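You operate a simulated robot arm through the tools that you are given. There is no shell and no other tool. Be economical: measure what you need, move in short steps, check, and stop when the job is done.

You are at the controls of a simulated two-armed robot. One attempt, no reset.

JOB
On the low table top, fold the beige cloth in half.

Only the result counts: the job must be done as asked and must still hold three seconds after the hand-in. Knocking over, shifting, dropping, spilling or breaking anything else fails it. Flat cloth is picked up by pressing the open fingertips on it (5 to 10 N) and closing them slowly along it; thin cloth reads only 2 to 8 mm in the jaws.

ROBOT AND FRAMES
Two 7-joint arms with two-finger parallel grippers on one trunk, on a base that drives. Base frame: it is fixed to the floor where the robot stands at the start and does not move with it; the origin is under the middle of the robot, x ahead of it, y to its left, z up; the surface under the hand at the start is at about z = 77. Readings come in cm, rad, newtons and seconds.
The left shoulder is at the start at [7.1, 15.6, 103], the right one opposite. Places, roughly: low table top [70, 10, 80]. Payload 3.91 kg a hand.
The TCP of each hand is the grasp point between the finger pads, 3 cm short of the fingertips. In the tool frame z runs along the fingers and y along their closing line. The gripper opens to 11 cm. The fingers are 2 cm wide and 1 cm thick; the gripper's body (4.8 by 11.2 cm) begins 5.5 cm behind the TCP.
Orientation is that of the tool frame in the base frame, as a unit quaternion [x, y, z, w]. With the fingers straight down and closing along the base's y, the tool's x points along the base's -x, its y along +y and its z along -z.

CONTROLS
- The arms move only by the tool arm_command. It takes "left_rows", "right_rows" or both (then of equal length, played together; a hand with none holds still); each is a list of rows, each an object of numbers (a shift or turn left out is 0, a gripper value left out holds the last): "x", "y", "z": the shift along the base's x, y, z in cm; "wx", "wy", "wz": the turn, a rotation vector about the base's x, y, z in rad; "jaw": the closure in counts, from 0 (fully open) to 255 (shut). In form: [{"x": .., "y": .., "z": .., "wx": .., "wy": .., "wz": .., "jaw": ..}, ...]. A call has 1 to 20 rows; each row is the pose to reach, as a shift and turn from the pose commanded when the call began. Each row takes 0.2 s and may step no farther than 5 cm and 0.15 rad from the row before; otherwise, or with a gripper value out of range, the whole call is refused. A pose out of reach is approached as far as the arm can. The call stops where the force on the tool passes 40 N (or 10 N more than at its start, if that is more) or the arm is blocked; 0.2 s more then pass. The fingers move at their own pace (about 10.8 cm/s each) and stop on an object; they squeeze with about 36 N. The grip force told is the motor's: it shows also when the fingers shut on nothing. Time passes only in rows, and 0.2 s behind the last, so rows that repeat a pose let the fingers close. It gives the time, the measured TCP pose, the force on the tool (base axes), the opening and the grip force at its end, in the units of the frame above (readings bear some noise), with the torque about the TCP (base axes, N m) and any sound that the robot's microphone picked up.
- Cameras (640 x 400 px; columns grow to the right, rows downward): "scene" is now at [13.04, 4.72, 127.45]; the picture's right is [0.49, -0.87, -0.00], its down [-0.33, -0.19, -0.93] and it looks along [0.81, 0.46, -0.38] (base axes); focal length 214 px, centre (320, 200). "left" rides on the left gripper at [7.2, -1.7, -10.3] in its tool frame; the picture's right is [0.23, 0.97, 0.00], its down [-0.76, 0.18, -0.62] and it looks along [-0.61, 0.14, 0.78] (tool axes); focal length 222 px, centre (320, 200). "right" rides on the right gripper at [7.2, 1.7, -10.3] in its tool frame; the picture's right is [-0.23, 0.97, 0.00], its down [-0.76, -0.18, -0.62] and it looks along [-0.61, -0.14, 0.78] (tool axes); focal length 222 px, centre (320, 200). There is no depth. A picture from a camera that has moved, and an enlarged one, comes with that camera's place and axes in the base frame and with its lens.
- get_image(camera): a new picture of that camera. The clock stands still meanwhile.
- slide_trunk(by): slides the trunk up (or, below 0, down) by that many cm; the arms and the scene camera ride with it, the base frame stays. It gives what a move gives, with no picture.
- base_move(legs): drives the robot by 1 to 6 legs, each [ahead, left, turn to the left] in cm, cm and rad, along the robot's own axes; the way and the turn of a leg run together, so that a leg with both is an arc; at most 150 cm and 3.142 rad a leg. The arms and the cameras ride along, it lands a little off, and it stops where it bumps. It gives what a move gives.
- head_to(pan, tilt): turns the head with the scene camera to pan (to the left, within 1.501 rad either way) and tilt (down, from -0.506 to 1.204), counted from straight ahead of the robot. It gives what a move gives.
- close_up(camera, box): a new picture of the part [left, top, right, bottom] of that camera's present view, enlarged. The clock stands still meanwhile.
- job_done(): hands the job in; it is judged then, once.

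Work in short steps. Places have to be worked out from the pictures, the camera data and where the tool is seen: move nearer, look again, correct. Check each grasp and each placing, and mend what went wrong. You have 120 turns and 108 pictures in all, those below and enlarged ones among them. Open the grippers and draw the arms clear of the work before you hand the job in, unless the task says otherwise; then end with one line.

The tools are called after "Request:" by a JSON object that holds its "op" and its "data". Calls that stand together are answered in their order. arm_command: Moves the arms, as the interface text tells. Its arguments: {"type":"object","properties":{"left_rows":{"type":"array","items":{"type":"object","properties":{"x":{"type":"number"},"y":{"type":"number"},"z":{"type":"number"},"wx":{"type":"number"},"wy":{"type":"number"},"wz":{"type":"number"},"jaw":{"type":"number"}}}},"right_rows":{"type":"array","items":{"type":"object","properties":{"x":{"type":"number"},"y":{"type":"number"},"z":{"type":"number"},"wx":{"type":"number"},"wy":{"type":"number"},"wz":{"type":"number"},"jaw":{"type":"number"}}}}},"required":[]} The other tools are called the same way: slide_trunk (by) slides the trunk up or down; base_move (legs) drives the base; head_to (pan, tilt) turns the head that bears the scene camera; get_image (camera) takes a picture; close_up (camera, box) takes an enlarged picture of a part of a camera's view; job_done () hands the job in.

At the start:

```text
time_s: 0.0
left_tcp_pos: [84.52, 36.97, 100.31]
left_tcp_rot: [0.0, 1.0, 0.0, 0.0]
left_force: [-0.2, 0.3, -0.3]
left_torque: [-0.03, 0.0, 0.01]
left_finger_gap: 10.99
left_finger_force: 0.0
right_tcp_pos: [76.56, -25.4, 90.97]
right_tcp_rot: [0.0, 1.0, 0.0, 0.0]
right_force: [-0.5, -0.5, 0.6]
right_torque: [0.01, 0.01, 0.01]
right_finger_gap: 10.99
right_finger_force: 0.0
trunk travel left (down, up): [-47.5, 46.5]
robot x, y, heading: [0.2, 0.07, 0.004]
head pan, tilt: [0.515, 0.389]
```

scene: 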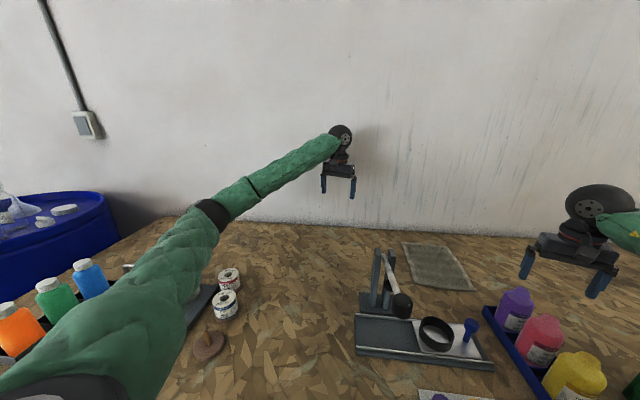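
right: 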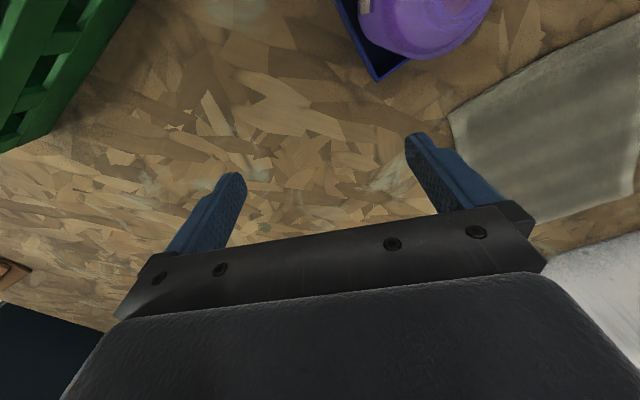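
left: 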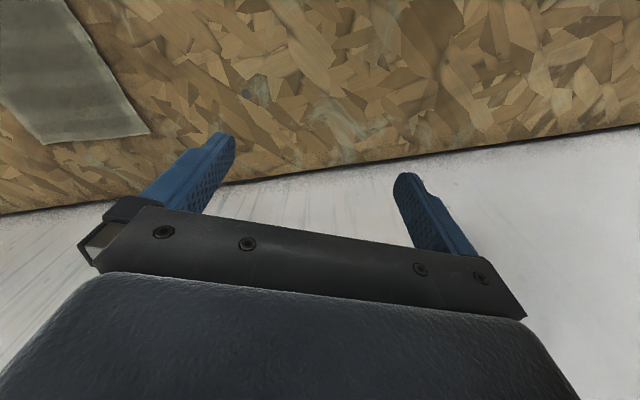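

The cloth lies at roughly x 72–102, y -11–13. I take a better look from above with the head straighter.

Request:
{"op": "head_to", "data": {"pan": 0.0, "tilt": 0.6}}

Request:
{"op": "get_image", "data": {"camera": "scene"}}

Request:
{"op": "close_up", "data": {"camera": "scene", "box": [220, 100, 420, 225]}}

```text
time_s: 0.9
left_tcp_pos: [84.41, 36.98, 100.23]
left_tcp_rot: [0.0, 1.0, -0.001, 0.001]
left_force: [1.1, -0.1, 0.7]
left_torque: [0.0, -0.02, -0.04]
left_finger_gap: 11.0
left_finger_force: 0.0
right_tcp_pos: [76.7, -25.34, 90.91]
right_tcp_rot: [0.0, 1.0, 0.0, -0.001]
right_force: [0.1, 0.0, -0.7]
right_torque: [-0.01, 0.02, 0.0]
right_finger_gap: 11.01
right_finger_force: 0.1
trunk travel left (down, up): [-47.5, 46.5]
robot x, y, heading: [0.18, -0.07, -0.0]
head pan, tilt: [0.0, 0.6]
```

```text
104 pictures are left
camera scene: at [13.8, 0.17, 125.53], right [0.0, -1.0, 0.0], down [-0.57, 0.0, -0.82], along [0.82, 0.0, -0.57], focal length 214 px, centre (320, 200)
```

scene: 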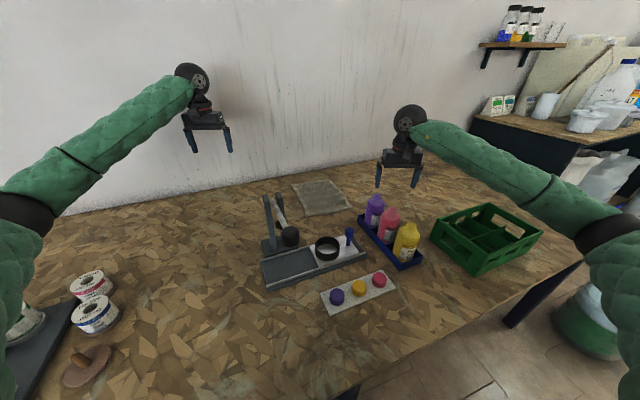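

```text
3.20 times, centred on (320, 162) of scene
camera zoom: at [13.8, 0.17, 125.53], right [0.0, -1.0, 0.0], down [-0.57, 0.0, -0.82], along [0.82, 0.0, -0.57], focal length 686 px, centre (320, 320)
```

zoom: 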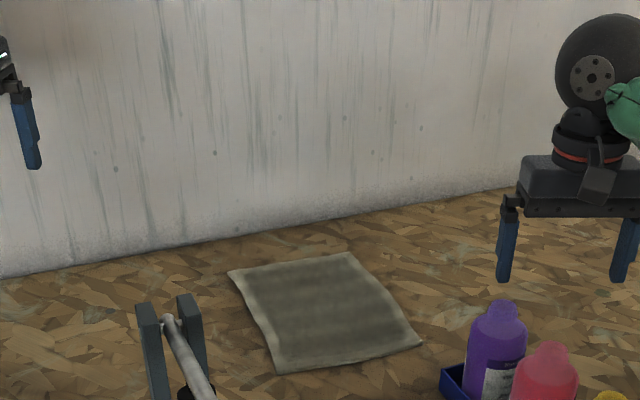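

The cloth is about 18 × 24 cm, centred on (87, 0.5) and turned about 0.34 rad, as are the table and wall. I'll square the robot up to it for reach: first raise the trunk to clear the bottles, then turn and shift right.

Request:
{"op": "slide_trunk", "data": {"by": 18}}

Request:
{"op": "base_move", "data": {"legs": [[0, 0, 0.337], [0, -28.3, 0]]}}

Request:
{"op": "head_to", "data": {"pan": 0.0, "tilt": 0.7}}

Request:
{"op": "get_image", "data": {"camera": "scene"}}

```text
time_s: 2.9
left_tcp_pos: [84.51, 36.91, 118.28]
left_tcp_rot: [0.001, 1.0, 0.0, -0.001]
left_force: [0.0, 0.9, 0.2]
left_torque: [-0.03, -0.04, -0.02]
left_finger_gap: 10.99
left_finger_force: 0.0
right_tcp_pos: [76.76, -25.42, 108.91]
right_tcp_rot: [0.0, 1.0, 0.0, 0.0]
right_force: [-0.1, 0.5, -0.2]
right_torque: [0.01, -0.03, 0.01]
right_finger_gap: 11.0
right_finger_force: 0.0
trunk travel left (down, up): [-65.5, 28.5]
robot x, y, heading: [0.03, -0.11, 0.001]
head pan, tilt: [0.0, 0.6]
```

```text
time_s: 6.0
left_tcp_pos: [77.1, 35.77, 118.28]
left_tcp_rot: [-0.168, 0.986, 0.0, 0.0]
left_force: [0.0, 0.3, 0.4]
left_torque: [0.04, 0.01, -0.02]
left_finger_gap: 11.03
left_finger_force: 0.1
right_tcp_pos: [90.29, -25.63, 108.93]
right_tcp_rot: [-0.167, 0.986, 0.0, 0.0]
right_force: [0.4, 0.2, -0.1]
right_torque: [0.0, 0.01, -0.01]
right_finger_gap: 10.97
right_finger_force: 0.1
trunk travel left (down, up): [-65.5, 28.5]
robot x, y, heading: [9.66, -26.88, 0.337]
head pan, tilt: [0.0, 0.6]
```

```text
time_s: 6.7
left_tcp_pos: [77.07, 35.84, 118.29]
left_tcp_rot: [-0.168, 0.986, 0.0, 0.0]
left_force: [0.5, -0.4, 0.6]
left_torque: [0.0, -0.01, 0.0]
left_finger_gap: 11.01
left_finger_force: 0.1
right_tcp_pos: [90.36, -25.61, 108.81]
right_tcp_rot: [-0.168, 0.986, 0.0, -0.001]
right_force: [-0.6, 0.2, 0.1]
right_torque: [0.03, 0.04, 0.0]
right_finger_gap: 10.99
right_finger_force: 0.0
trunk travel left (down, up): [-65.5, 28.5]
robot x, y, heading: [9.72, -26.96, 0.338]
head pan, tilt: [0.0, 0.7]
```

```text
102 pictures are left
camera scene: at [22.28, -22.33, 142.67], right [0.33, -0.94, 0.0], down [-0.61, -0.21, -0.76], along [0.72, 0.25, -0.64], focal length 214 px, centre (320, 200)
```

scene: 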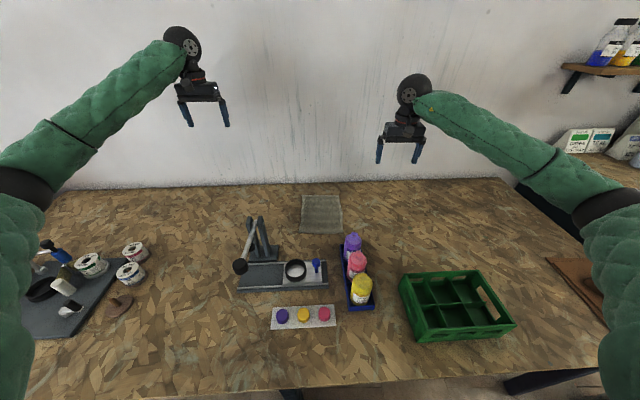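

Robot is now square to the table. I take an enlarged view of the cloth for accurate corners.

Request:
{"op": "close_up", "data": {"camera": "scene", "box": [240, 170, 400, 270]}}

Request:
{"op": "get_image", "data": {"camera": "left"}}

Request:
{"op": "get_image", "data": {"camera": "right"}}

```text
4.00 times, centred on (320, 220) of scene
camera zoom: at [22.28, -22.33, 142.67], right [0.33, -0.94, 0.0], down [-0.61, -0.21, -0.76], along [0.72, 0.25, -0.64], focal length 858 px, centre (320, 120)
```

zoom: 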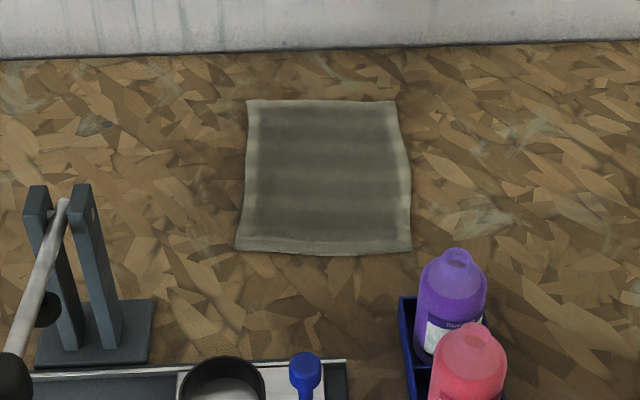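

```text
100 pictures are left
camera left: at [70.7, 31.83, 128.68], right [-0.54, 0.84, 0.0], down [0.66, 0.42, 0.62], along [0.53, 0.33, -0.78], focal length 222 px, centre (320, 200)
```

left: 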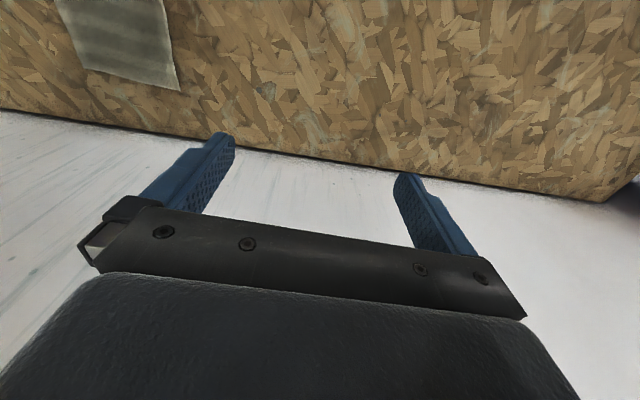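

```text
99 pictures are left
camera right: at [82.92, -26.37, 119.12], right [-0.11, 0.99, 0.0], down [0.78, 0.08, 0.62], along [0.62, 0.07, -0.78], focal length 222 px, centre (320, 200)
```

right: 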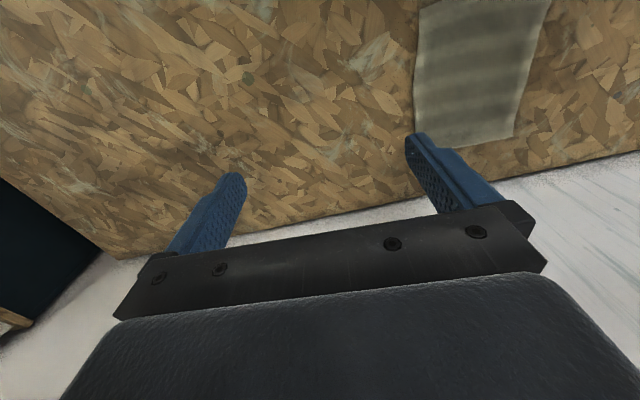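

In the robot's own axes the cloth spans 71–95 ahead and ±9 left/right. I lower the trunk partly, then test whether the left hand reaches the far edge (base [96, 10]).

Request:
{"op": "slide_trunk", "data": {"by": -10}}

Request:
{"op": "arm_command", "data": {"left_rows": [{"x": 2.4, "y": -3.2}, {"x": 4.8, "y": -6.4, "z": -2}, {"x": 7.2, "y": -9.6, "z": -5}, {"x": 9.6, "y": -12.8, "z": -8}, {"x": 12, "y": -16, "z": -11}, {"x": 14.4, "y": -19.2, "z": -14}, {"x": 16.8, "y": -22.4, "z": -17}, {"x": 19.2, "y": -25.4, "z": -20}, {"x": 19.2, "y": -25.4, "z": -24}, {"x": 19.2, "y": -25.4, "z": -24}]}}

Request:
{"op": "get_image", "data": {"camera": "scene"}}

Request:
{"op": "get_image", "data": {"camera": "left"}}

```text
time_s: 8.0
left_tcp_pos: [76.99, 35.83, 108.22]
left_tcp_rot: [-0.167, 0.986, 0.0, 0.0]
left_force: [0.8, 1.8, 0.7]
left_torque: [0.03, 0.02, 0.01]
left_finger_gap: 11.01
left_finger_force: 0.1
right_tcp_pos: [90.2, -25.44, 98.89]
right_tcp_rot: [-0.167, 0.986, 0.0, 0.0]
right_force: [0.1, 0.0, 1.1]
right_torque: [-0.02, 0.01, 0.0]
right_finger_gap: 11.03
right_finger_force: 0.1
trunk travel left (down, up): [-55.5, 38.5]
robot x, y, heading: [9.67, -26.83, 0.33]
head pan, tilt: [0.0, 0.7]
```

```text
time_s: 10.2
left_tcp_pos: [96.26, 10.26, 84.09]
left_tcp_rot: [-0.169, 0.986, 0.0, 0.0]
left_force: [-0.1, 0.5, -0.5]
left_torque: [0.0, -0.04, 0.0]
left_finger_gap: 10.98
left_finger_force: 0.1
right_tcp_pos: [90.35, -25.6, 98.97]
right_tcp_rot: [-0.168, 0.986, 0.0, -0.001]
right_force: [0.3, -0.4, -0.5]
right_torque: [0.02, -0.01, 0.0]
right_finger_gap: 10.99
right_finger_force: 0.0
trunk travel left (down, up): [-55.5, 38.5]
robot x, y, heading: [9.65, -27.01, 0.339]
head pan, tilt: [0.0, 0.7]
```

```text
98 pictures are left
camera scene: at [22.24, -22.4, 132.68], right [0.33, -0.94, 0.0], down [-0.61, -0.21, -0.76], along [0.72, 0.25, -0.64], focal length 214 px, centre (320, 200)
```

scene: 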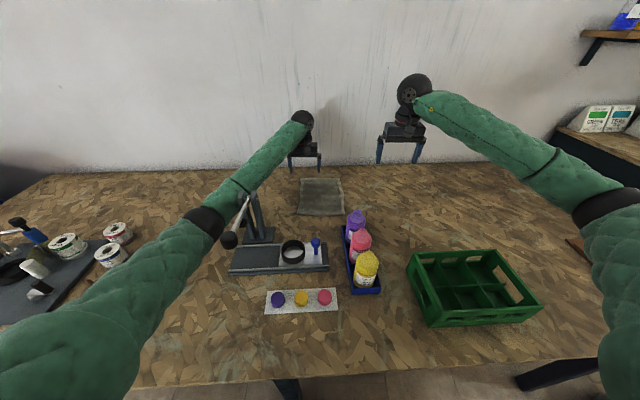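

```text
97 pictures are left
camera left: at [89.92, 6.32, 94.53], right [-0.54, 0.84, 0.0], down [0.66, 0.42, 0.62], along [0.53, 0.33, -0.78], focal length 222 px, centre (320, 200)
```

left: 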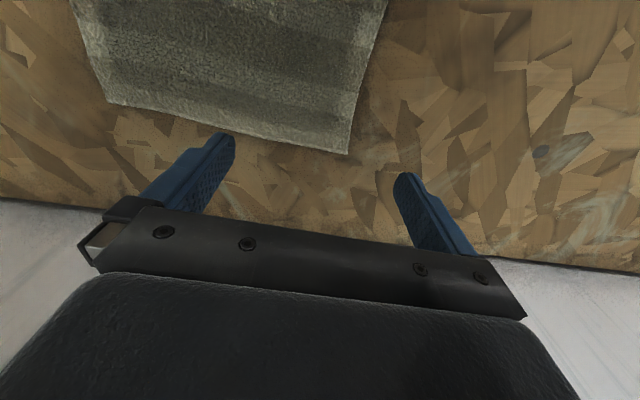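

Reach is fine and the far corners check out at about (96, 13) and (102, -4.5), surface z ≈ 77. I move both hands above the near edge with the jaws partly closed, staying high.

Request:
{"op": "arm_command", "data": {"left_rows": [{"z": 5, "jaw": 175}, {"x": -2, "z": 8}, {"x": -5, "y": -1.7, "z": 8}, {"x": -8, "y": -2.7, "z": 8}, {"x": -12, "y": -4.1, "z": 8}, {"x": -16, "y": -5.5, "z": 8}, {"x": -20.5, "y": -7.1, "z": 8}, {"x": -20.5, "y": -7.1, "z": 8}], "right_rows": [{"jaw": 175}, {"x": -1, "y": 2}, {"x": -3, "y": 5}, {"x": -5, "y": 8}, {"x": -7, "y": 11}, {"x": -9, "y": 14}, {"x": -10.3, "y": 16.5, "z": -3}, {"x": -10.3, "y": 16.5, "z": -6}]}}

Request:
{"op": "get_image", "data": {"camera": "scene"}}

Request:
{"op": "get_image", "data": {"camera": "left"}}

Request:
{"op": "get_image", "data": {"camera": "right"}}

```text
time_s: 12.0
left_tcp_pos: [75.75, 3.29, 92.13]
left_tcp_rot: [-0.168, 0.986, 0.0, 0.0]
left_force: [-0.1, -0.1, 0.1]
left_torque: [0.01, -0.01, -0.03]
left_finger_gap: 3.46
left_finger_force: 0.0
right_tcp_pos: [80.16, -9.08, 92.8]
right_tcp_rot: [-0.167, 0.986, 0.001, 0.0]
right_force: [0.0, 0.2, 0.7]
right_torque: [0.0, 0.01, -0.03]
right_finger_gap: 3.43
right_finger_force: 0.0
trunk travel left (down, up): [-55.5, 38.5]
robot x, y, heading: [9.53, -26.72, 0.341]
head pan, tilt: [0.0, 0.7]
```

```text
96 pictures are left
camera scene: at [22.34, -22.34, 132.66], right [0.33, -0.94, 0.0], down [-0.61, -0.21, -0.76], along [0.72, 0.25, -0.65], focal length 214 px, centre (320, 200)
```

scene: 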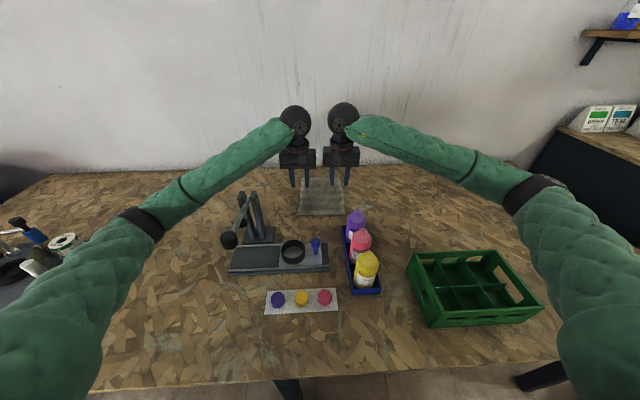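

```text
95 pictures are left
camera left: at [69.36, -0.68, 102.54], right [-0.54, 0.84, 0.0], down [0.66, 0.42, 0.62], along [0.52, 0.33, -0.78], focal length 222 px, centre (320, 200)
```

left: 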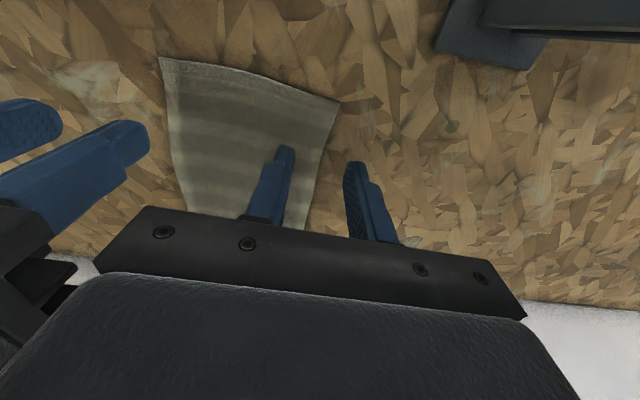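

```text
94 pictures are left
camera right: at [72.77, -9.81, 103.11], right [-0.11, 0.99, 0.0], down [0.78, 0.08, 0.62], along [0.62, 0.07, -0.78], focal length 222 px, centre (320, 200)
```

right: 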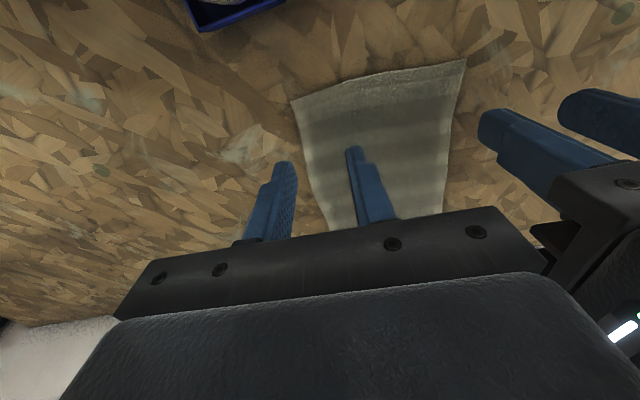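

Near edge is confirmed at corners (79.8,-12.3) and (73.9,5.0), with both hands about 1.2 cm inside it. I narrow the jaws slightly, lower to about 1 cm above the cloth and look.

Request:
{"op": "arm_command", "data": {"left_rows": [{"x": 0.1, "y": -0.28, "z": -3, "jaw": 187}, {"x": 0.1, "y": -0.28, "z": -6}, {"x": 0.1, "y": -0.28, "z": -9}, {"x": 0.1, "y": -0.28, "z": -11}, {"x": 0.1, "y": -0.28, "z": -11}], "right_rows": [{"x": -0.1, "y": 0.28, "z": -3, "jaw": 187}, {"x": -0.1, "y": 0.28, "z": -6}, {"x": -0.1, "y": 0.28, "z": -9}, {"x": -0.1, "y": 0.28, "z": -11.7}, {"x": -0.1, "y": 0.28, "z": -11.7}]}}

Request:
{"op": "get_image", "data": {"camera": "left"}}

Request:
{"op": "get_image", "data": {"camera": "right"}}

Request:
{"op": "close_up", "data": {"camera": "scene", "box": [240, 130, 400, 230]}}

```text
time_s: 13.4
left_tcp_pos: [78.26, 5.11, 87.85]
left_tcp_rot: [-0.179, 0.983, -0.007, 0.049]
left_force: [2.6, 6.0, 9.9]
left_torque: [-0.52, 0.3, -0.08]
left_finger_gap: 2.95
left_finger_force: 0.1
right_tcp_pos: [80.0, -8.42, 80.59]
right_tcp_rot: [-0.169, 0.986, -0.001, -0.001]
right_force: [0.0, 1.0, -0.5]
right_torque: [-0.02, 0.02, 0.04]
right_finger_gap: 2.92
right_finger_force: 0.0
trunk travel left (down, up): [-55.5, 38.5]
robot x, y, heading: [9.63, -26.91, 0.338]
head pan, tilt: [0.0, 0.7]
stopped in row 5 (left hand): the arm was blocked; the commanded pose is now the measured one
```

```text
93 pictures are left
camera left: at [70.97, 0.9, 97.57], right [-0.56, 0.83, -0.05], down [0.59, 0.43, 0.69], along [0.59, 0.35, -0.73], focal length 222 px, centre (320, 200)
```

left: 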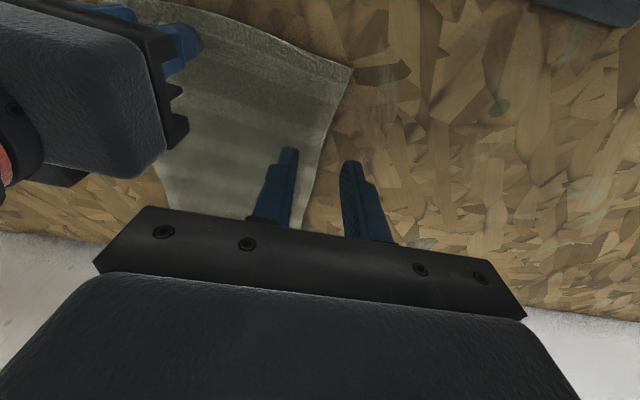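

```text
92 pictures are left
camera right: at [72.53, -9.18, 90.97], right [-0.11, 0.99, 0.0], down [0.78, 0.09, 0.62], along [0.62, 0.07, -0.78], focal length 222 px, centre (320, 200)
```

right: 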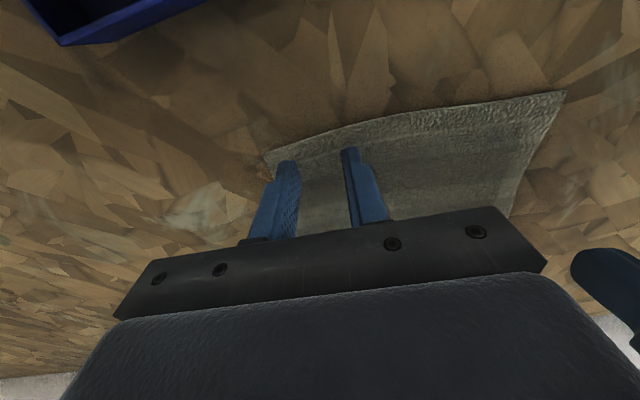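

```text
4.00 times, centred on (320, 180) of scene
camera zoom: at [22.29, -21.9, 132.37], right [0.33, -0.94, 0.0], down [-0.61, -0.22, -0.76], along [0.72, 0.25, -0.65], focal length 858 px, centre (320, 280)
```

zoom: 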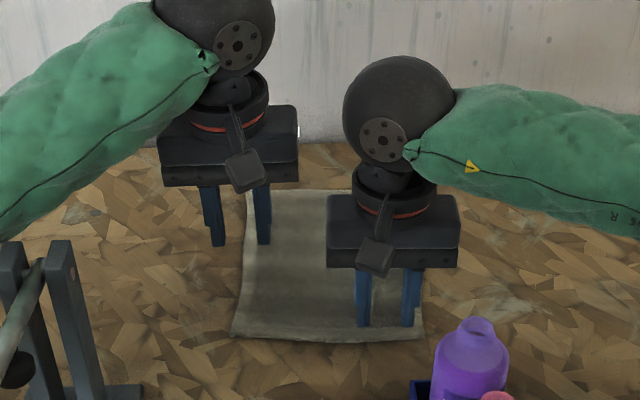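

The left arm was blocked 7 cm short; I need to see what it touches before anything else.

Request:
{"op": "get_image", "data": {"camera": "scene"}}

Request:
{"op": "close_up", "data": {"camera": "scene", "box": [160, 120, 320, 220]}}

```text
90 pictures are left
camera scene: at [22.29, -21.9, 132.37], right [0.33, -0.94, 0.0], down [-0.61, -0.22, -0.76], along [0.72, 0.25, -0.65], focal length 214 px, centre (320, 200)
```

scene: 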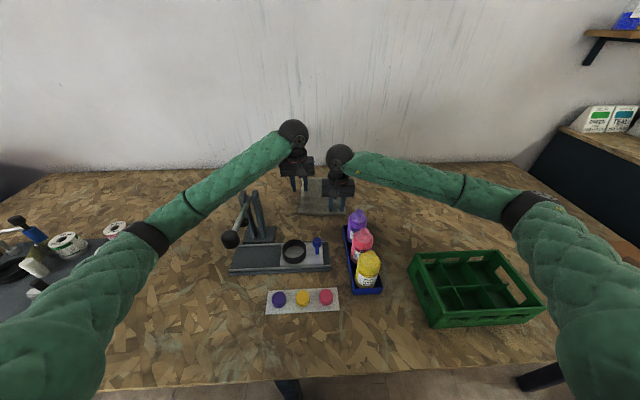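

```text
4.00 times, centred on (240, 170) of scene
camera zoom: at [22.29, -21.9, 132.37], right [0.33, -0.94, 0.0], down [-0.61, -0.22, -0.76], along [0.72, 0.25, -0.65], focal length 858 px, centre (640, 320)
```

zoom: 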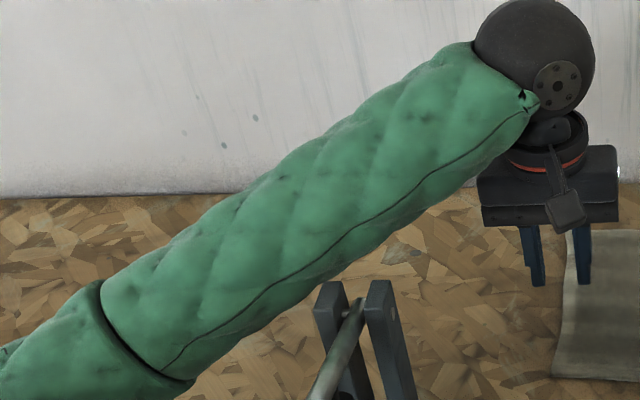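

The left forearm is resting close to the hammer rack's posts (tops at z ≈ 94); the rack itself hasn't moved. I raise the trunk and shift the robot 10 cm right so the left forearm passes clear.

Request:
{"op": "slide_trunk", "data": {"by": 14}}

Request:
{"op": "base_move", "data": {"legs": [[0, -10, 0]]}}

Request:
{"op": "get_image", "data": {"camera": "scene"}}

```text
time_s: 15.1
left_tcp_pos: [78.19, 4.58, 101.61]
left_tcp_rot: [-0.176, 0.983, -0.005, 0.044]
left_force: [-0.6, 0.4, -0.3]
left_torque: [-0.01, 0.01, 0.0]
left_finger_gap: 2.96
left_finger_force: 0.0
right_tcp_pos: [80.05, -8.7, 95.02]
right_tcp_rot: [-0.168, 0.986, 0.0, -0.001]
right_force: [-0.2, -0.1, 0.1]
right_torque: [0.02, -0.01, 0.02]
right_finger_gap: 2.92
right_finger_force: 0.1
trunk travel left (down, up): [-69.5, 24.5]
robot x, y, heading: [10.03, -26.53, 0.34]
head pan, tilt: [0.0, 0.7]
```

```text
time_s: 16.2
left_tcp_pos: [81.47, -5.02, 101.66]
left_tcp_rot: [-0.177, 0.983, -0.005, 0.045]
left_force: [-0.6, -1.1, 0.2]
left_torque: [0.04, 0.0, 0.03]
left_finger_gap: 2.93
left_finger_force: 0.0
right_tcp_pos: [83.33, -18.1, 95.0]
right_tcp_rot: [-0.168, 0.986, 0.001, -0.001]
right_force: [0.0, -1.2, 0.1]
right_torque: [0.05, 0.01, -0.02]
right_finger_gap: 2.94
right_finger_force: 0.1
trunk travel left (down, up): [-69.5, 24.5]
robot x, y, heading: [13.15, -35.99, 0.335]
head pan, tilt: [0.0, 0.7]
```

```text
88 pictures are left
camera scene: at [25.65, -31.64, 146.66], right [0.33, -0.94, 0.0], down [-0.61, -0.21, -0.76], along [0.72, 0.25, -0.64], focal length 214 px, centre (320, 200)
```

scene: 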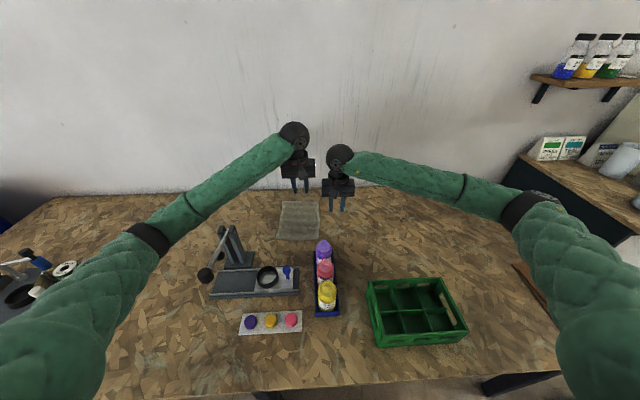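

Both arms now come in from farther right and higher. I bring the hands back above the near edge, level the left hand, and stay at z ≈ 92.

Request:
{"op": "arm_command", "data": {"left_rows": [{"x": -1.4, "y": 2, "wy": 0.03, "wz": -0.006}, {"x": -2.8, "y": 4, "wy": 0.06, "wz": -0.012}, {"x": -4.2, "y": 6, "z": -3, "wy": 0.09, "wx": -0.005, "wz": -0.019}, {"x": -5.6, "y": 8.0, "z": -6, "wy": 0.09, "wx": -0.005, "wz": -0.019}, {"x": -5.6, "y": 8.0, "z": -9.6, "wy": 0.09, "wx": -0.005, "wz": -0.019}, {"x": -5.6, "y": 8.0, "z": -9.6, "wy": 0.09, "wx": -0.005, "wz": -0.019}], "right_rows": [{"x": -0.3, "y": 1}, {"x": -1, "y": 3}, {"x": -1.8, "y": 5}, {"x": -2.5, "y": 7, "z": -1}, {"x": -3.3, "y": 9.3, "z": -3}, {"x": -3.3, "y": 9.3, "z": -3}]}}

Request:
{"op": "get_image", "data": {"camera": "scene"}}

```text
time_s: 17.6
left_tcp_pos: [75.71, 3.05, 91.98]
left_tcp_rot: [-0.167, 0.986, 0.0, 0.001]
left_force: [-0.2, -1.0, 0.1]
left_torque: [0.0, 0.01, 0.0]
left_finger_gap: 2.92
left_finger_force: 0.1
right_tcp_pos: [80.11, -8.72, 91.85]
right_tcp_rot: [-0.167, 0.986, 0.0, 0.0]
right_force: [-1.0, -0.4, 0.4]
right_torque: [-0.01, -0.02, 0.03]
right_finger_gap: 2.93
right_finger_force: 0.0
trunk travel left (down, up): [-69.5, 24.5]
robot x, y, heading: [12.49, -36.26, 0.333]
head pan, tilt: [0.0, 0.7]
```

```text
87 pictures are left
camera scene: at [25.5, -31.54, 146.68], right [0.33, -0.94, 0.0], down [-0.61, -0.21, -0.77], along [0.72, 0.25, -0.64], focal length 214 px, centre (320, 200)
```

scene: 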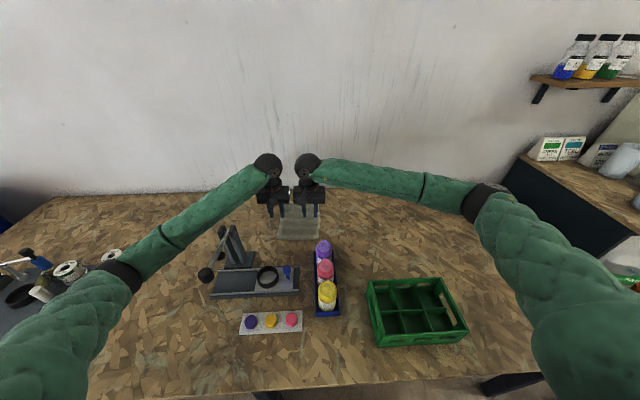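

Clear of the rack so far. I lower both hands 6 cm and watch the forces.

Request:
{"op": "arm_command", "data": {"left_rows": [{"z": -2}, {"z": -4}, {"z": -6}, {"z": -6}], "right_rows": [{"z": -2}, {"z": -4}, {"z": -6}, {"z": -6}]}}

Request:
{"op": "close_up", "data": {"camera": "scene", "box": [160, 150, 352, 270]}}

```text
time_s: 18.6
left_tcp_pos: [76.38, 3.56, 88.06]
left_tcp_rot: [-0.17, 0.985, 0.001, 0.012]
left_force: [0.9, 0.0, 0.2]
left_torque: [-0.01, -0.05, -0.02]
left_finger_gap: 2.94
left_finger_force: 0.1
right_tcp_pos: [79.92, -8.94, 86.56]
right_tcp_rot: [-0.168, 0.986, 0.001, 0.002]
right_force: [-0.5, -0.2, 0.3]
right_torque: [0.03, -0.02, 0.02]
right_finger_gap: 2.95
right_finger_force: 0.1
trunk travel left (down, up): [-69.5, 24.5]
robot x, y, heading: [13.28, -36.27, 0.336]
head pan, tilt: [0.0, 0.7]
```

```text
3.33 times, centred on (256, 210) of scene
camera zoom: at [25.32, -31.85, 146.97], right [0.33, -0.94, 0.0], down [-0.61, -0.21, -0.77], along [0.72, 0.25, -0.64], focal length 715 px, centre (533, 167)
```

zoom: 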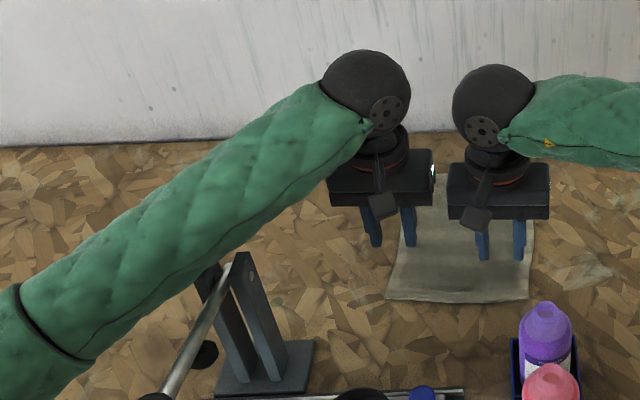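

The left forearm really touches the rack when the elbow is bent. With the arm stretched the forearm passes clear, so I will keep the hands about 93 cm ahead and use the base to travel. First: raise both hands and stretch forward.

Request:
{"op": "arm_command", "data": {"left_rows": [{"z": 3}, {"z": 6}, {"z": 9}, {"z": 12}, {"x": 3.9, "y": 1.4, "z": 13}, {"x": 7.8, "y": 2.8, "z": 13}, {"x": 11.7, "y": 4.2, "z": 13}, {"x": 15.6, "y": 5.5, "z": 13}, {"x": 19.4, "y": 6.85, "z": 13}, {"x": 19.4, "y": 6.85, "z": 13}], "right_rows": [{"z": 3}, {"z": 6}, {"z": 9}, {"z": 12}, {"x": 3.9, "y": 1.4, "z": 13}, {"x": 7.8, "y": 2.8, "z": 13}, {"x": 11.7, "y": 4.2, "z": 13}, {"x": 15.6, "y": 5.5, "z": 13}, {"x": 19.4, "y": 6.85, "z": 13}, {"x": 19.4, "y": 6.85, "z": 13}]}}

Request:
{"op": "get_image", "data": {"camera": "scene"}}

```text
time_s: 20.8
left_tcp_pos: [95.36, 10.06, 98.92]
left_tcp_rot: [-0.167, 0.986, 0.0, 0.0]
left_force: [-0.8, -0.1, -0.3]
left_torque: [-0.02, 0.03, -0.06]
left_finger_gap: 2.95
left_finger_force: 0.0
right_tcp_pos: [99.25, -1.81, 99.17]
right_tcp_rot: [-0.168, 0.986, 0.001, 0.0]
right_force: [-0.3, -0.3, 0.9]
right_torque: [0.03, -0.03, -0.02]
right_finger_gap: 2.96
right_finger_force: 0.0
trunk travel left (down, up): [-69.5, 24.5]
robot x, y, heading: [12.8, -36.35, 0.338]
head pan, tilt: [0.0, 0.7]
```

```text
85 pictures are left
camera scene: at [25.5, -31.52, 146.68], right [0.33, -0.94, 0.0], down [-0.61, -0.21, -0.76], along [0.72, 0.25, -0.64], focal length 214 px, centre (320, 200)
```

scene: 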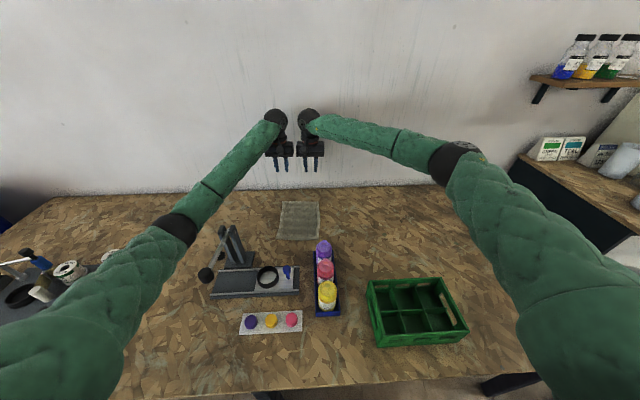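

Stretched pose works and the forearm clears. I drive straight back 20.6 cm so the hands come over the near edge.

Request:
{"op": "base_move", "data": {"legs": [[-20.6, 0, 0]]}}

Request:
{"op": "get_image", "data": {"camera": "scene"}}

Request:
{"op": "get_image", "data": {"camera": "left"}}

Request:
{"op": "get_image", "data": {"camera": "right"}}

```text
time_s: 22.4
left_tcp_pos: [75.65, 3.29, 98.97]
left_tcp_rot: [-0.167, 0.986, 0.0, 0.0]
left_force: [-0.4, -0.4, -0.3]
left_torque: [-0.04, -0.05, -0.02]
left_finger_gap: 2.94
left_finger_force: 0.1
right_tcp_pos: [79.69, -8.64, 99.23]
right_tcp_rot: [-0.168, 0.986, 0.001, 0.0]
right_force: [0.2, -0.7, -0.6]
right_torque: [-0.02, 0.0, -0.02]
right_finger_gap: 2.93
right_finger_force: 0.1
trunk travel left (down, up): [-69.5, 24.5]
robot x, y, heading: [-6.86, -42.88, 0.334]
head pan, tilt: [0.0, 0.7]
```

```text
84 pictures are left
camera scene: at [5.87, -38.36, 146.67], right [0.33, -0.94, 0.0], down [-0.61, -0.21, -0.77], along [0.72, 0.25, -0.64], focal length 214 px, centre (320, 200)
```

scene: 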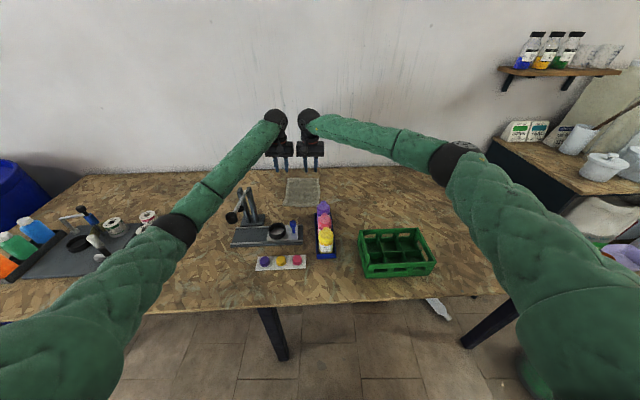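

```text
83 pictures are left
camera left: at [69.26, -0.78, 109.39], right [-0.54, 0.84, 0.0], down [0.66, 0.42, 0.62], along [0.53, 0.33, -0.78], focal length 222 px, centre (320, 200)
```

left: 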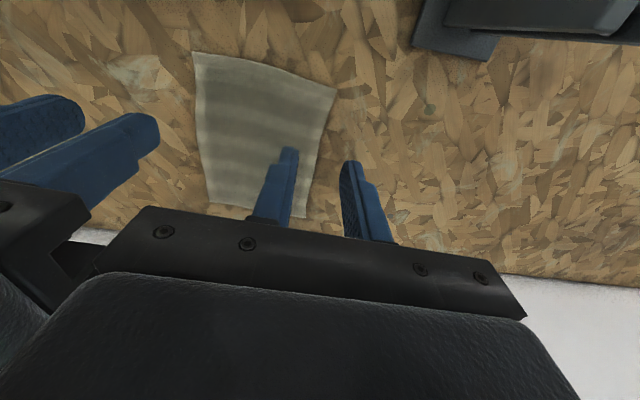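

```text
82 pictures are left
camera right: at [72.19, -9.44, 109.45], right [-0.11, 0.99, 0.0], down [0.78, 0.08, 0.62], along [0.62, 0.07, -0.78], focal length 222 px, centre (320, 200)
```

right: 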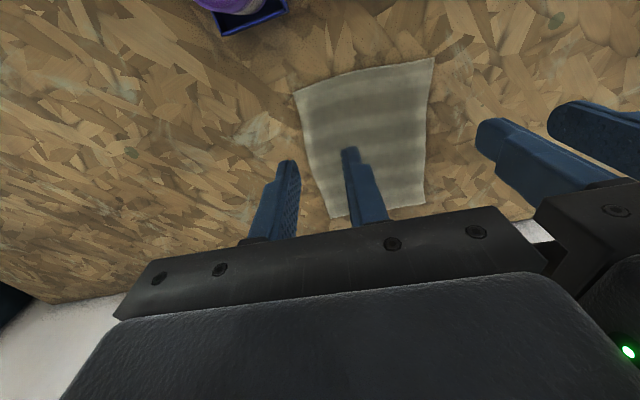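

Hands are over the near edge again (about 1 cm inside it). I lower with the trunk by 14 cm, shifting the right hand slightly outward afterward.

Request:
{"op": "slide_trunk", "data": {"by": -14}}

Request:
{"op": "arm_command", "data": {"left_rows": [{"z": -1}, {"z": -2}, {"z": -3}, {"z": -3.5}, {"z": -3.5}], "right_rows": [{"x": 0.3, "y": -0.85, "z": -1}, {"x": 0.3, "y": -0.85, "z": -2}, {"x": 0.3, "y": -0.85, "z": -3}, {"x": 0.3, "y": -0.85, "z": -3.8}, {"x": 0.3, "y": -0.85, "z": -3.8}]}}

Request:
{"op": "get_image", "data": {"camera": "left"}}

Request:
{"op": "get_image", "data": {"camera": "right"}}

Request:
{"op": "get_image", "data": {"camera": "scene"}}

```text
time_s: 24.1
left_tcp_pos: [75.72, 3.63, 90.2]
left_tcp_rot: [-0.172, 0.985, 0.001, 0.026]
left_force: [0.2, 0.2, -0.1]
left_torque: [-0.02, 0.02, 0.01]
left_finger_gap: 2.97
left_finger_force: 0.1
right_tcp_pos: [78.68, -8.91, 86.86]
right_tcp_rot: [-0.168, 0.986, 0.004, 0.005]
right_force: [-0.1, -0.1, -0.5]
right_torque: [0.0, 0.01, -0.02]
right_finger_gap: 2.95
right_finger_force: 0.0
trunk travel left (down, up): [-55.5, 38.5]
robot x, y, heading: [-6.58, -42.38, 0.338]
head pan, tilt: [0.0, 0.7]
```

```text
time_s: 25.5
left_tcp_pos: [76.19, 5.6, 90.44]
left_tcp_rot: [-0.18, 0.982, 0.001, 0.052]
left_force: [-0.3, -1.3, 0.0]
left_torque: [0.03, 0.0, 0.03]
left_finger_gap: 2.93
left_finger_force: 0.0
right_tcp_pos: [78.85, -8.95, 82.17]
right_tcp_rot: [-0.171, 0.985, 0.001, 0.005]
right_force: [-0.4, -0.2, 1.1]
right_torque: [-0.05, -0.05, 0.0]
right_finger_gap: 2.95
right_finger_force: 0.0
trunk travel left (down, up): [-55.5, 38.5]
robot x, y, heading: [-7.03, -42.49, 0.343]
head pan, tilt: [0.0, 0.7]
stopped in row 5 (left hand): the arm was blocked; the commanded pose is now the measured one
```

```text
81 pictures are left
camera left: at [68.88, 1.37, 100.05], right [-0.56, 0.83, -0.04], down [0.58, 0.42, 0.7], along [0.59, 0.36, -0.72], focal length 222 px, centre (320, 200)
```

left: 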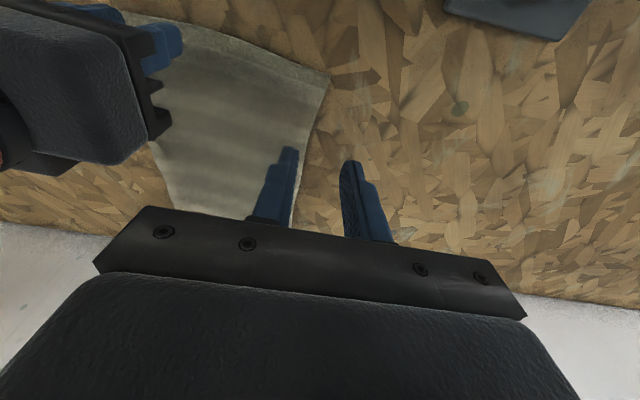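

```text
80 pictures are left
camera right: at [71.39, -9.82, 92.39], right [-0.11, 0.99, 0.0], down [0.77, 0.09, 0.63], along [0.63, 0.07, -0.78], focal length 222 px, centre (320, 200)
```

right: 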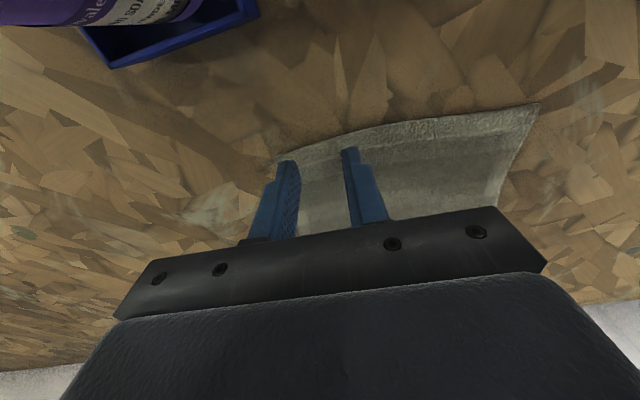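

```text
79 pictures are left
camera scene: at [4.69, -38.69, 132.77], right [0.34, -0.94, 0.0], down [-0.6, -0.21, -0.77], along [0.73, 0.26, -0.64], focal length 214 px, centre (320, 200)
```

scene: 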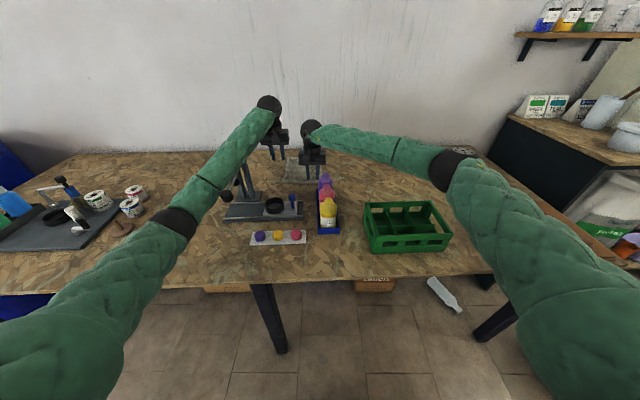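

Still contact with the rack, under the forearm. I raise the trunk at once and check the rack is unmoved.

Request:
{"op": "slide_trunk", "data": {"by": 14}}

Request:
{"op": "arm_command", "data": {"left_rows": [{"z": 1}, {"z": 3}, {"z": 5}, {"z": 5}]}}

Request:
{"op": "get_image", "data": {"camera": "scene"}}

Request:
{"op": "close_up", "data": {"camera": "scene", "box": [170, 130, 362, 250]}}

```text
time_s: 27.2
left_tcp_pos: [77.05, 5.33, 101.63]
left_tcp_rot: [-0.175, 0.984, 0.0, 0.036]
left_force: [0.1, -0.1, 0.8]
left_torque: [0.0, 0.0, -0.02]
left_finger_gap: 2.94
left_finger_force: 0.2
right_tcp_pos: [79.81, -8.82, 95.31]
right_tcp_rot: [-0.17, 0.986, 0.0, -0.001]
right_force: [0.6, 0.0, -0.6]
right_torque: [-0.05, 0.03, -0.02]
right_finger_gap: 2.97
right_finger_force: 0.0
trunk travel left (down, up): [-69.5, 24.5]
robot x, y, heading: [-6.9, -42.71, 0.343]
head pan, tilt: [0.0, 0.7]
```

```text
time_s: 28.2
left_tcp_pos: [76.99, 5.24, 106.8]
left_tcp_rot: [-0.176, 0.984, 0.0, 0.036]
left_force: [-0.8, -0.7, 0.0]
left_torque: [0.0, 0.0, 0.0]
left_finger_gap: 2.91
left_finger_force: 0.0
right_tcp_pos: [79.78, -8.83, 95.26]
right_tcp_rot: [-0.169, 0.986, 0.0, 0.0]
right_force: [0.6, 1.0, -0.7]
right_torque: [0.01, 0.03, 0.0]
right_finger_gap: 2.92
right_finger_force: 0.0
trunk travel left (down, up): [-69.5, 24.5]
robot x, y, heading: [-6.8, -42.77, 0.338]
head pan, tilt: [0.0, 0.7]
```

```text
78 pictures are left
camera scene: at [6.02, -38.1, 146.66], right [0.33, -0.94, 0.0], down [-0.61, -0.22, -0.76], along [0.72, 0.25, -0.64], focal length 214 px, centre (320, 200)
```

scene: 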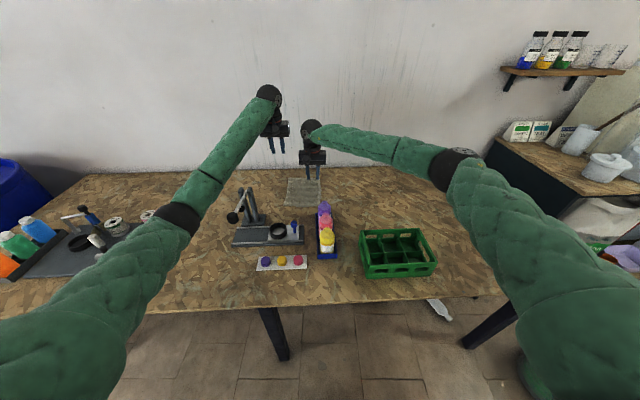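

```text
3.33 times, centred on (266, 190) of scene
camera zoom: at [6.02, -38.1, 146.66], right [0.33, -0.94, 0.0], down [-0.61, -0.22, -0.76], along [0.72, 0.25, -0.64], focal length 715 px, centre (500, 233)
```

zoom: 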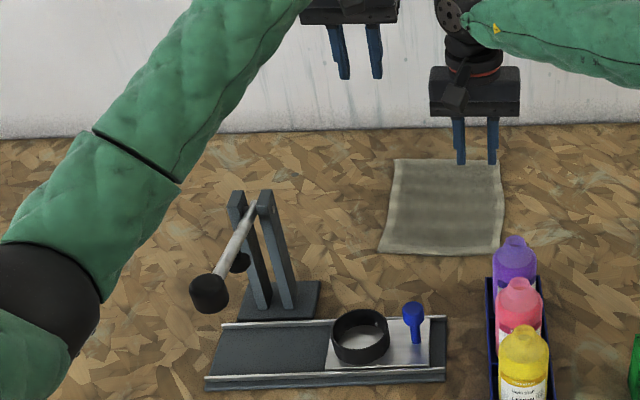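

The rack is intact. I'll instead work with the trunk much higher, so the forearms slope steeply down over the rack and bottles: raise the trunk, drive ahead 17 cm, then draw the hands back over the near edge.

Request:
{"op": "slide_trunk", "data": {"by": 18}}

Request:
{"op": "base_move", "data": {"legs": [[17, 0, 0]]}}

```text
time_s: 30.2
left_tcp_pos: [76.93, 5.24, 124.68]
left_tcp_rot: [-0.175, 0.984, 0.0, 0.037]
left_force: [-0.2, 0.2, -0.6]
left_torque: [0.02, 0.01, 0.01]
left_finger_gap: 2.93
left_finger_force: 0.0
right_tcp_pos: [80.01, -8.97, 113.34]
right_tcp_rot: [-0.169, 0.986, 0.0, 0.0]
right_force: [0.3, -0.3, 0.1]
right_torque: [0.03, 0.01, 0.02]
right_finger_gap: 2.94
right_finger_force: 0.1
trunk travel left (down, up): [-87.5, 6.5]
robot x, y, heading: [-6.9, -42.88, 0.343]
head pan, tilt: [0.0, 0.7]
```

```text
time_s: 31.6
left_tcp_pos: [93.28, 10.83, 125.13]
left_tcp_rot: [-0.176, 0.984, 0.001, 0.037]
left_force: [0.2, -0.9, 0.1]
left_torque: [-0.01, -0.04, 0.01]
left_finger_gap: 2.95
left_finger_force: 0.1
right_tcp_pos: [96.04, -3.33, 113.64]
right_tcp_rot: [-0.168, 0.986, 0.001, 0.001]
right_force: [0.3, 0.5, 0.3]
right_torque: [-0.03, -0.03, 0.01]
right_finger_gap: 2.95
right_finger_force: 0.1
trunk travel left (down, up): [-87.5, 6.5]
robot x, y, heading: [9.74, -36.76, 0.336]
head pan, tilt: [0.0, 0.7]
```

Now I draw both hands back over the near edge and lower to z ≈ 97, levelling the left one.

Request:
{"op": "arm_command", "data": {"left_rows": [{"x": -3, "y": -1.3, "z": -2, "wx": -0.003, "wy": 0.018, "wz": -0.004}, {"x": -6, "y": -2.6, "z": -4, "wx": -0.006, "wy": 0.036, "wz": -0.008}, {"x": -9, "y": -3.9, "z": -6, "wx": -0.012, "wy": 0.071, "wz": -0.016}, {"x": -12, "y": -5.2, "z": -8, "wx": -0.012, "wy": 0.071, "wz": -0.016}, {"x": -15, "y": -6.5, "z": -11, "wx": -0.012, "wy": 0.071, "wz": -0.016}, {"x": -17.7, "y": -7.6, "z": -14, "wx": -0.012, "wy": 0.071, "wz": -0.016}, {"x": -17.7, "y": -7.6, "z": -18, "wx": -0.012, "wy": 0.071, "wz": -0.016}, {"x": -17.7, "y": -7.6, "z": -22, "wx": -0.012, "wy": 0.071, "wz": -0.016}, {"x": -17.7, "y": -7.6, "z": -26, "wx": -0.012, "wy": 0.071, "wz": -0.016}, {"x": -17.7, "y": -7.6, "z": -28, "wx": -0.012, "wy": 0.071, "wz": -0.016}, {"x": -17.7, "y": -7.6, "z": -28, "wx": -0.012, "wy": 0.071, "wz": -0.016}], "right_rows": [{"x": -2.7, "y": -1}, {"x": -5.4, "y": -2}, {"x": -8.1, "y": -3}, {"x": -10.8, "y": -4}, {"x": -13.4, "y": -5}, {"x": -16, "y": -6.2}, {"x": -16, "y": -6.2, "z": -4}, {"x": -16, "y": -6.2, "z": -8}, {"x": -16, "y": -6.2, "z": -12}, {"x": -16, "y": -6.2, "z": -16.6}, {"x": -16, "y": -6.2, "z": -16.6}]}}

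Request:
{"op": "get_image", "data": {"camera": "scene"}}

```text
time_s: 34.0
left_tcp_pos: [75.78, 3.11, 96.99]
left_tcp_rot: [-0.167, 0.986, 0.001, 0.001]
left_force: [-0.6, -0.2, 0.1]
left_torque: [-0.03, -0.01, -0.07]
left_finger_gap: 2.95
left_finger_force: 0.1
right_tcp_pos: [80.35, -9.57, 96.69]
right_tcp_rot: [-0.168, 0.986, 0.0, 0.0]
right_force: [0.8, -0.1, 0.5]
right_torque: [0.02, -0.01, 0.02]
right_finger_gap: 2.93
right_finger_force: 0.0
trunk travel left (down, up): [-87.5, 6.5]
robot x, y, heading: [9.55, -37.29, 0.34]
head pan, tilt: [0.0, 0.7]
```

```text
76 pictures are left
camera scene: at [22.28, -32.36, 164.68], right [0.33, -0.94, 0.0], down [-0.61, -0.21, -0.76], along [0.72, 0.25, -0.64], focal length 214 px, centre (320, 200)
```

scene: 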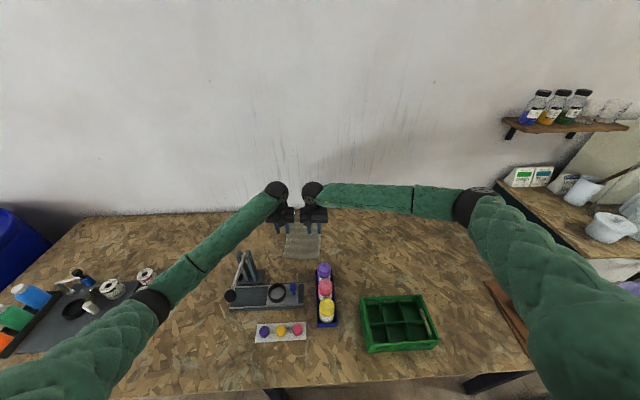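

I lower gently in two stages, watching for any deviation of the left hand.

Request:
{"op": "arm_command", "data": {"left_rows": [{"z": -2.5}, {"z": -5}, {"z": -7.5}, {"z": -9}, {"z": -9}], "right_rows": [{"z": -2.5}, {"z": -5}, {"z": -7.5}, {"z": -9}, {"z": -9}]}}

Request:
{"op": "close_up", "data": {"camera": "scene", "box": [180, 170, 372, 290]}}

```text
time_s: 35.2
left_tcp_pos: [75.72, 3.21, 88.04]
left_tcp_rot: [-0.167, 0.986, 0.0, 0.001]
left_force: [-0.4, -0.2, 0.0]
left_torque: [0.0, 0.0, 0.0]
left_finger_gap: 2.94
left_finger_force: 0.1
right_tcp_pos: [80.46, -9.41, 87.81]
right_tcp_rot: [-0.168, 0.986, 0.0, 0.0]
right_force: [-0.1, 1.0, 1.0]
right_torque: [-0.03, -0.01, -0.03]
right_finger_gap: 2.93
right_finger_force: 0.0
trunk travel left (down, up): [-87.5, 6.5]
robot x, y, heading: [9.73, -36.93, 0.334]
head pan, tilt: [0.0, 0.7]
```

```text
3.33 times, centred on (276, 230) of scene
camera zoom: at [22.3, -32.37, 164.68], right [0.33, -0.94, 0.0], down [-0.61, -0.21, -0.76], along [0.72, 0.25, -0.64], focal length 715 px, centre (467, 100)
```

zoom: 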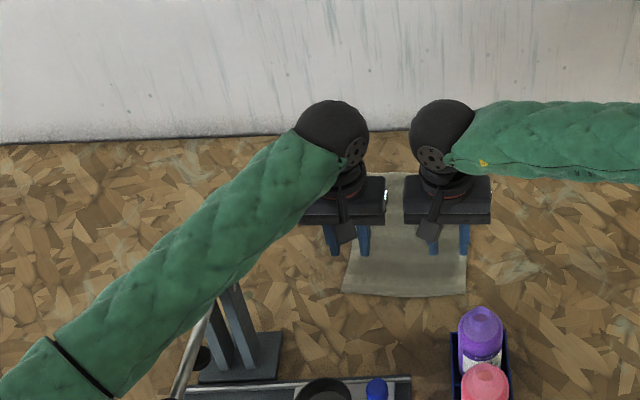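

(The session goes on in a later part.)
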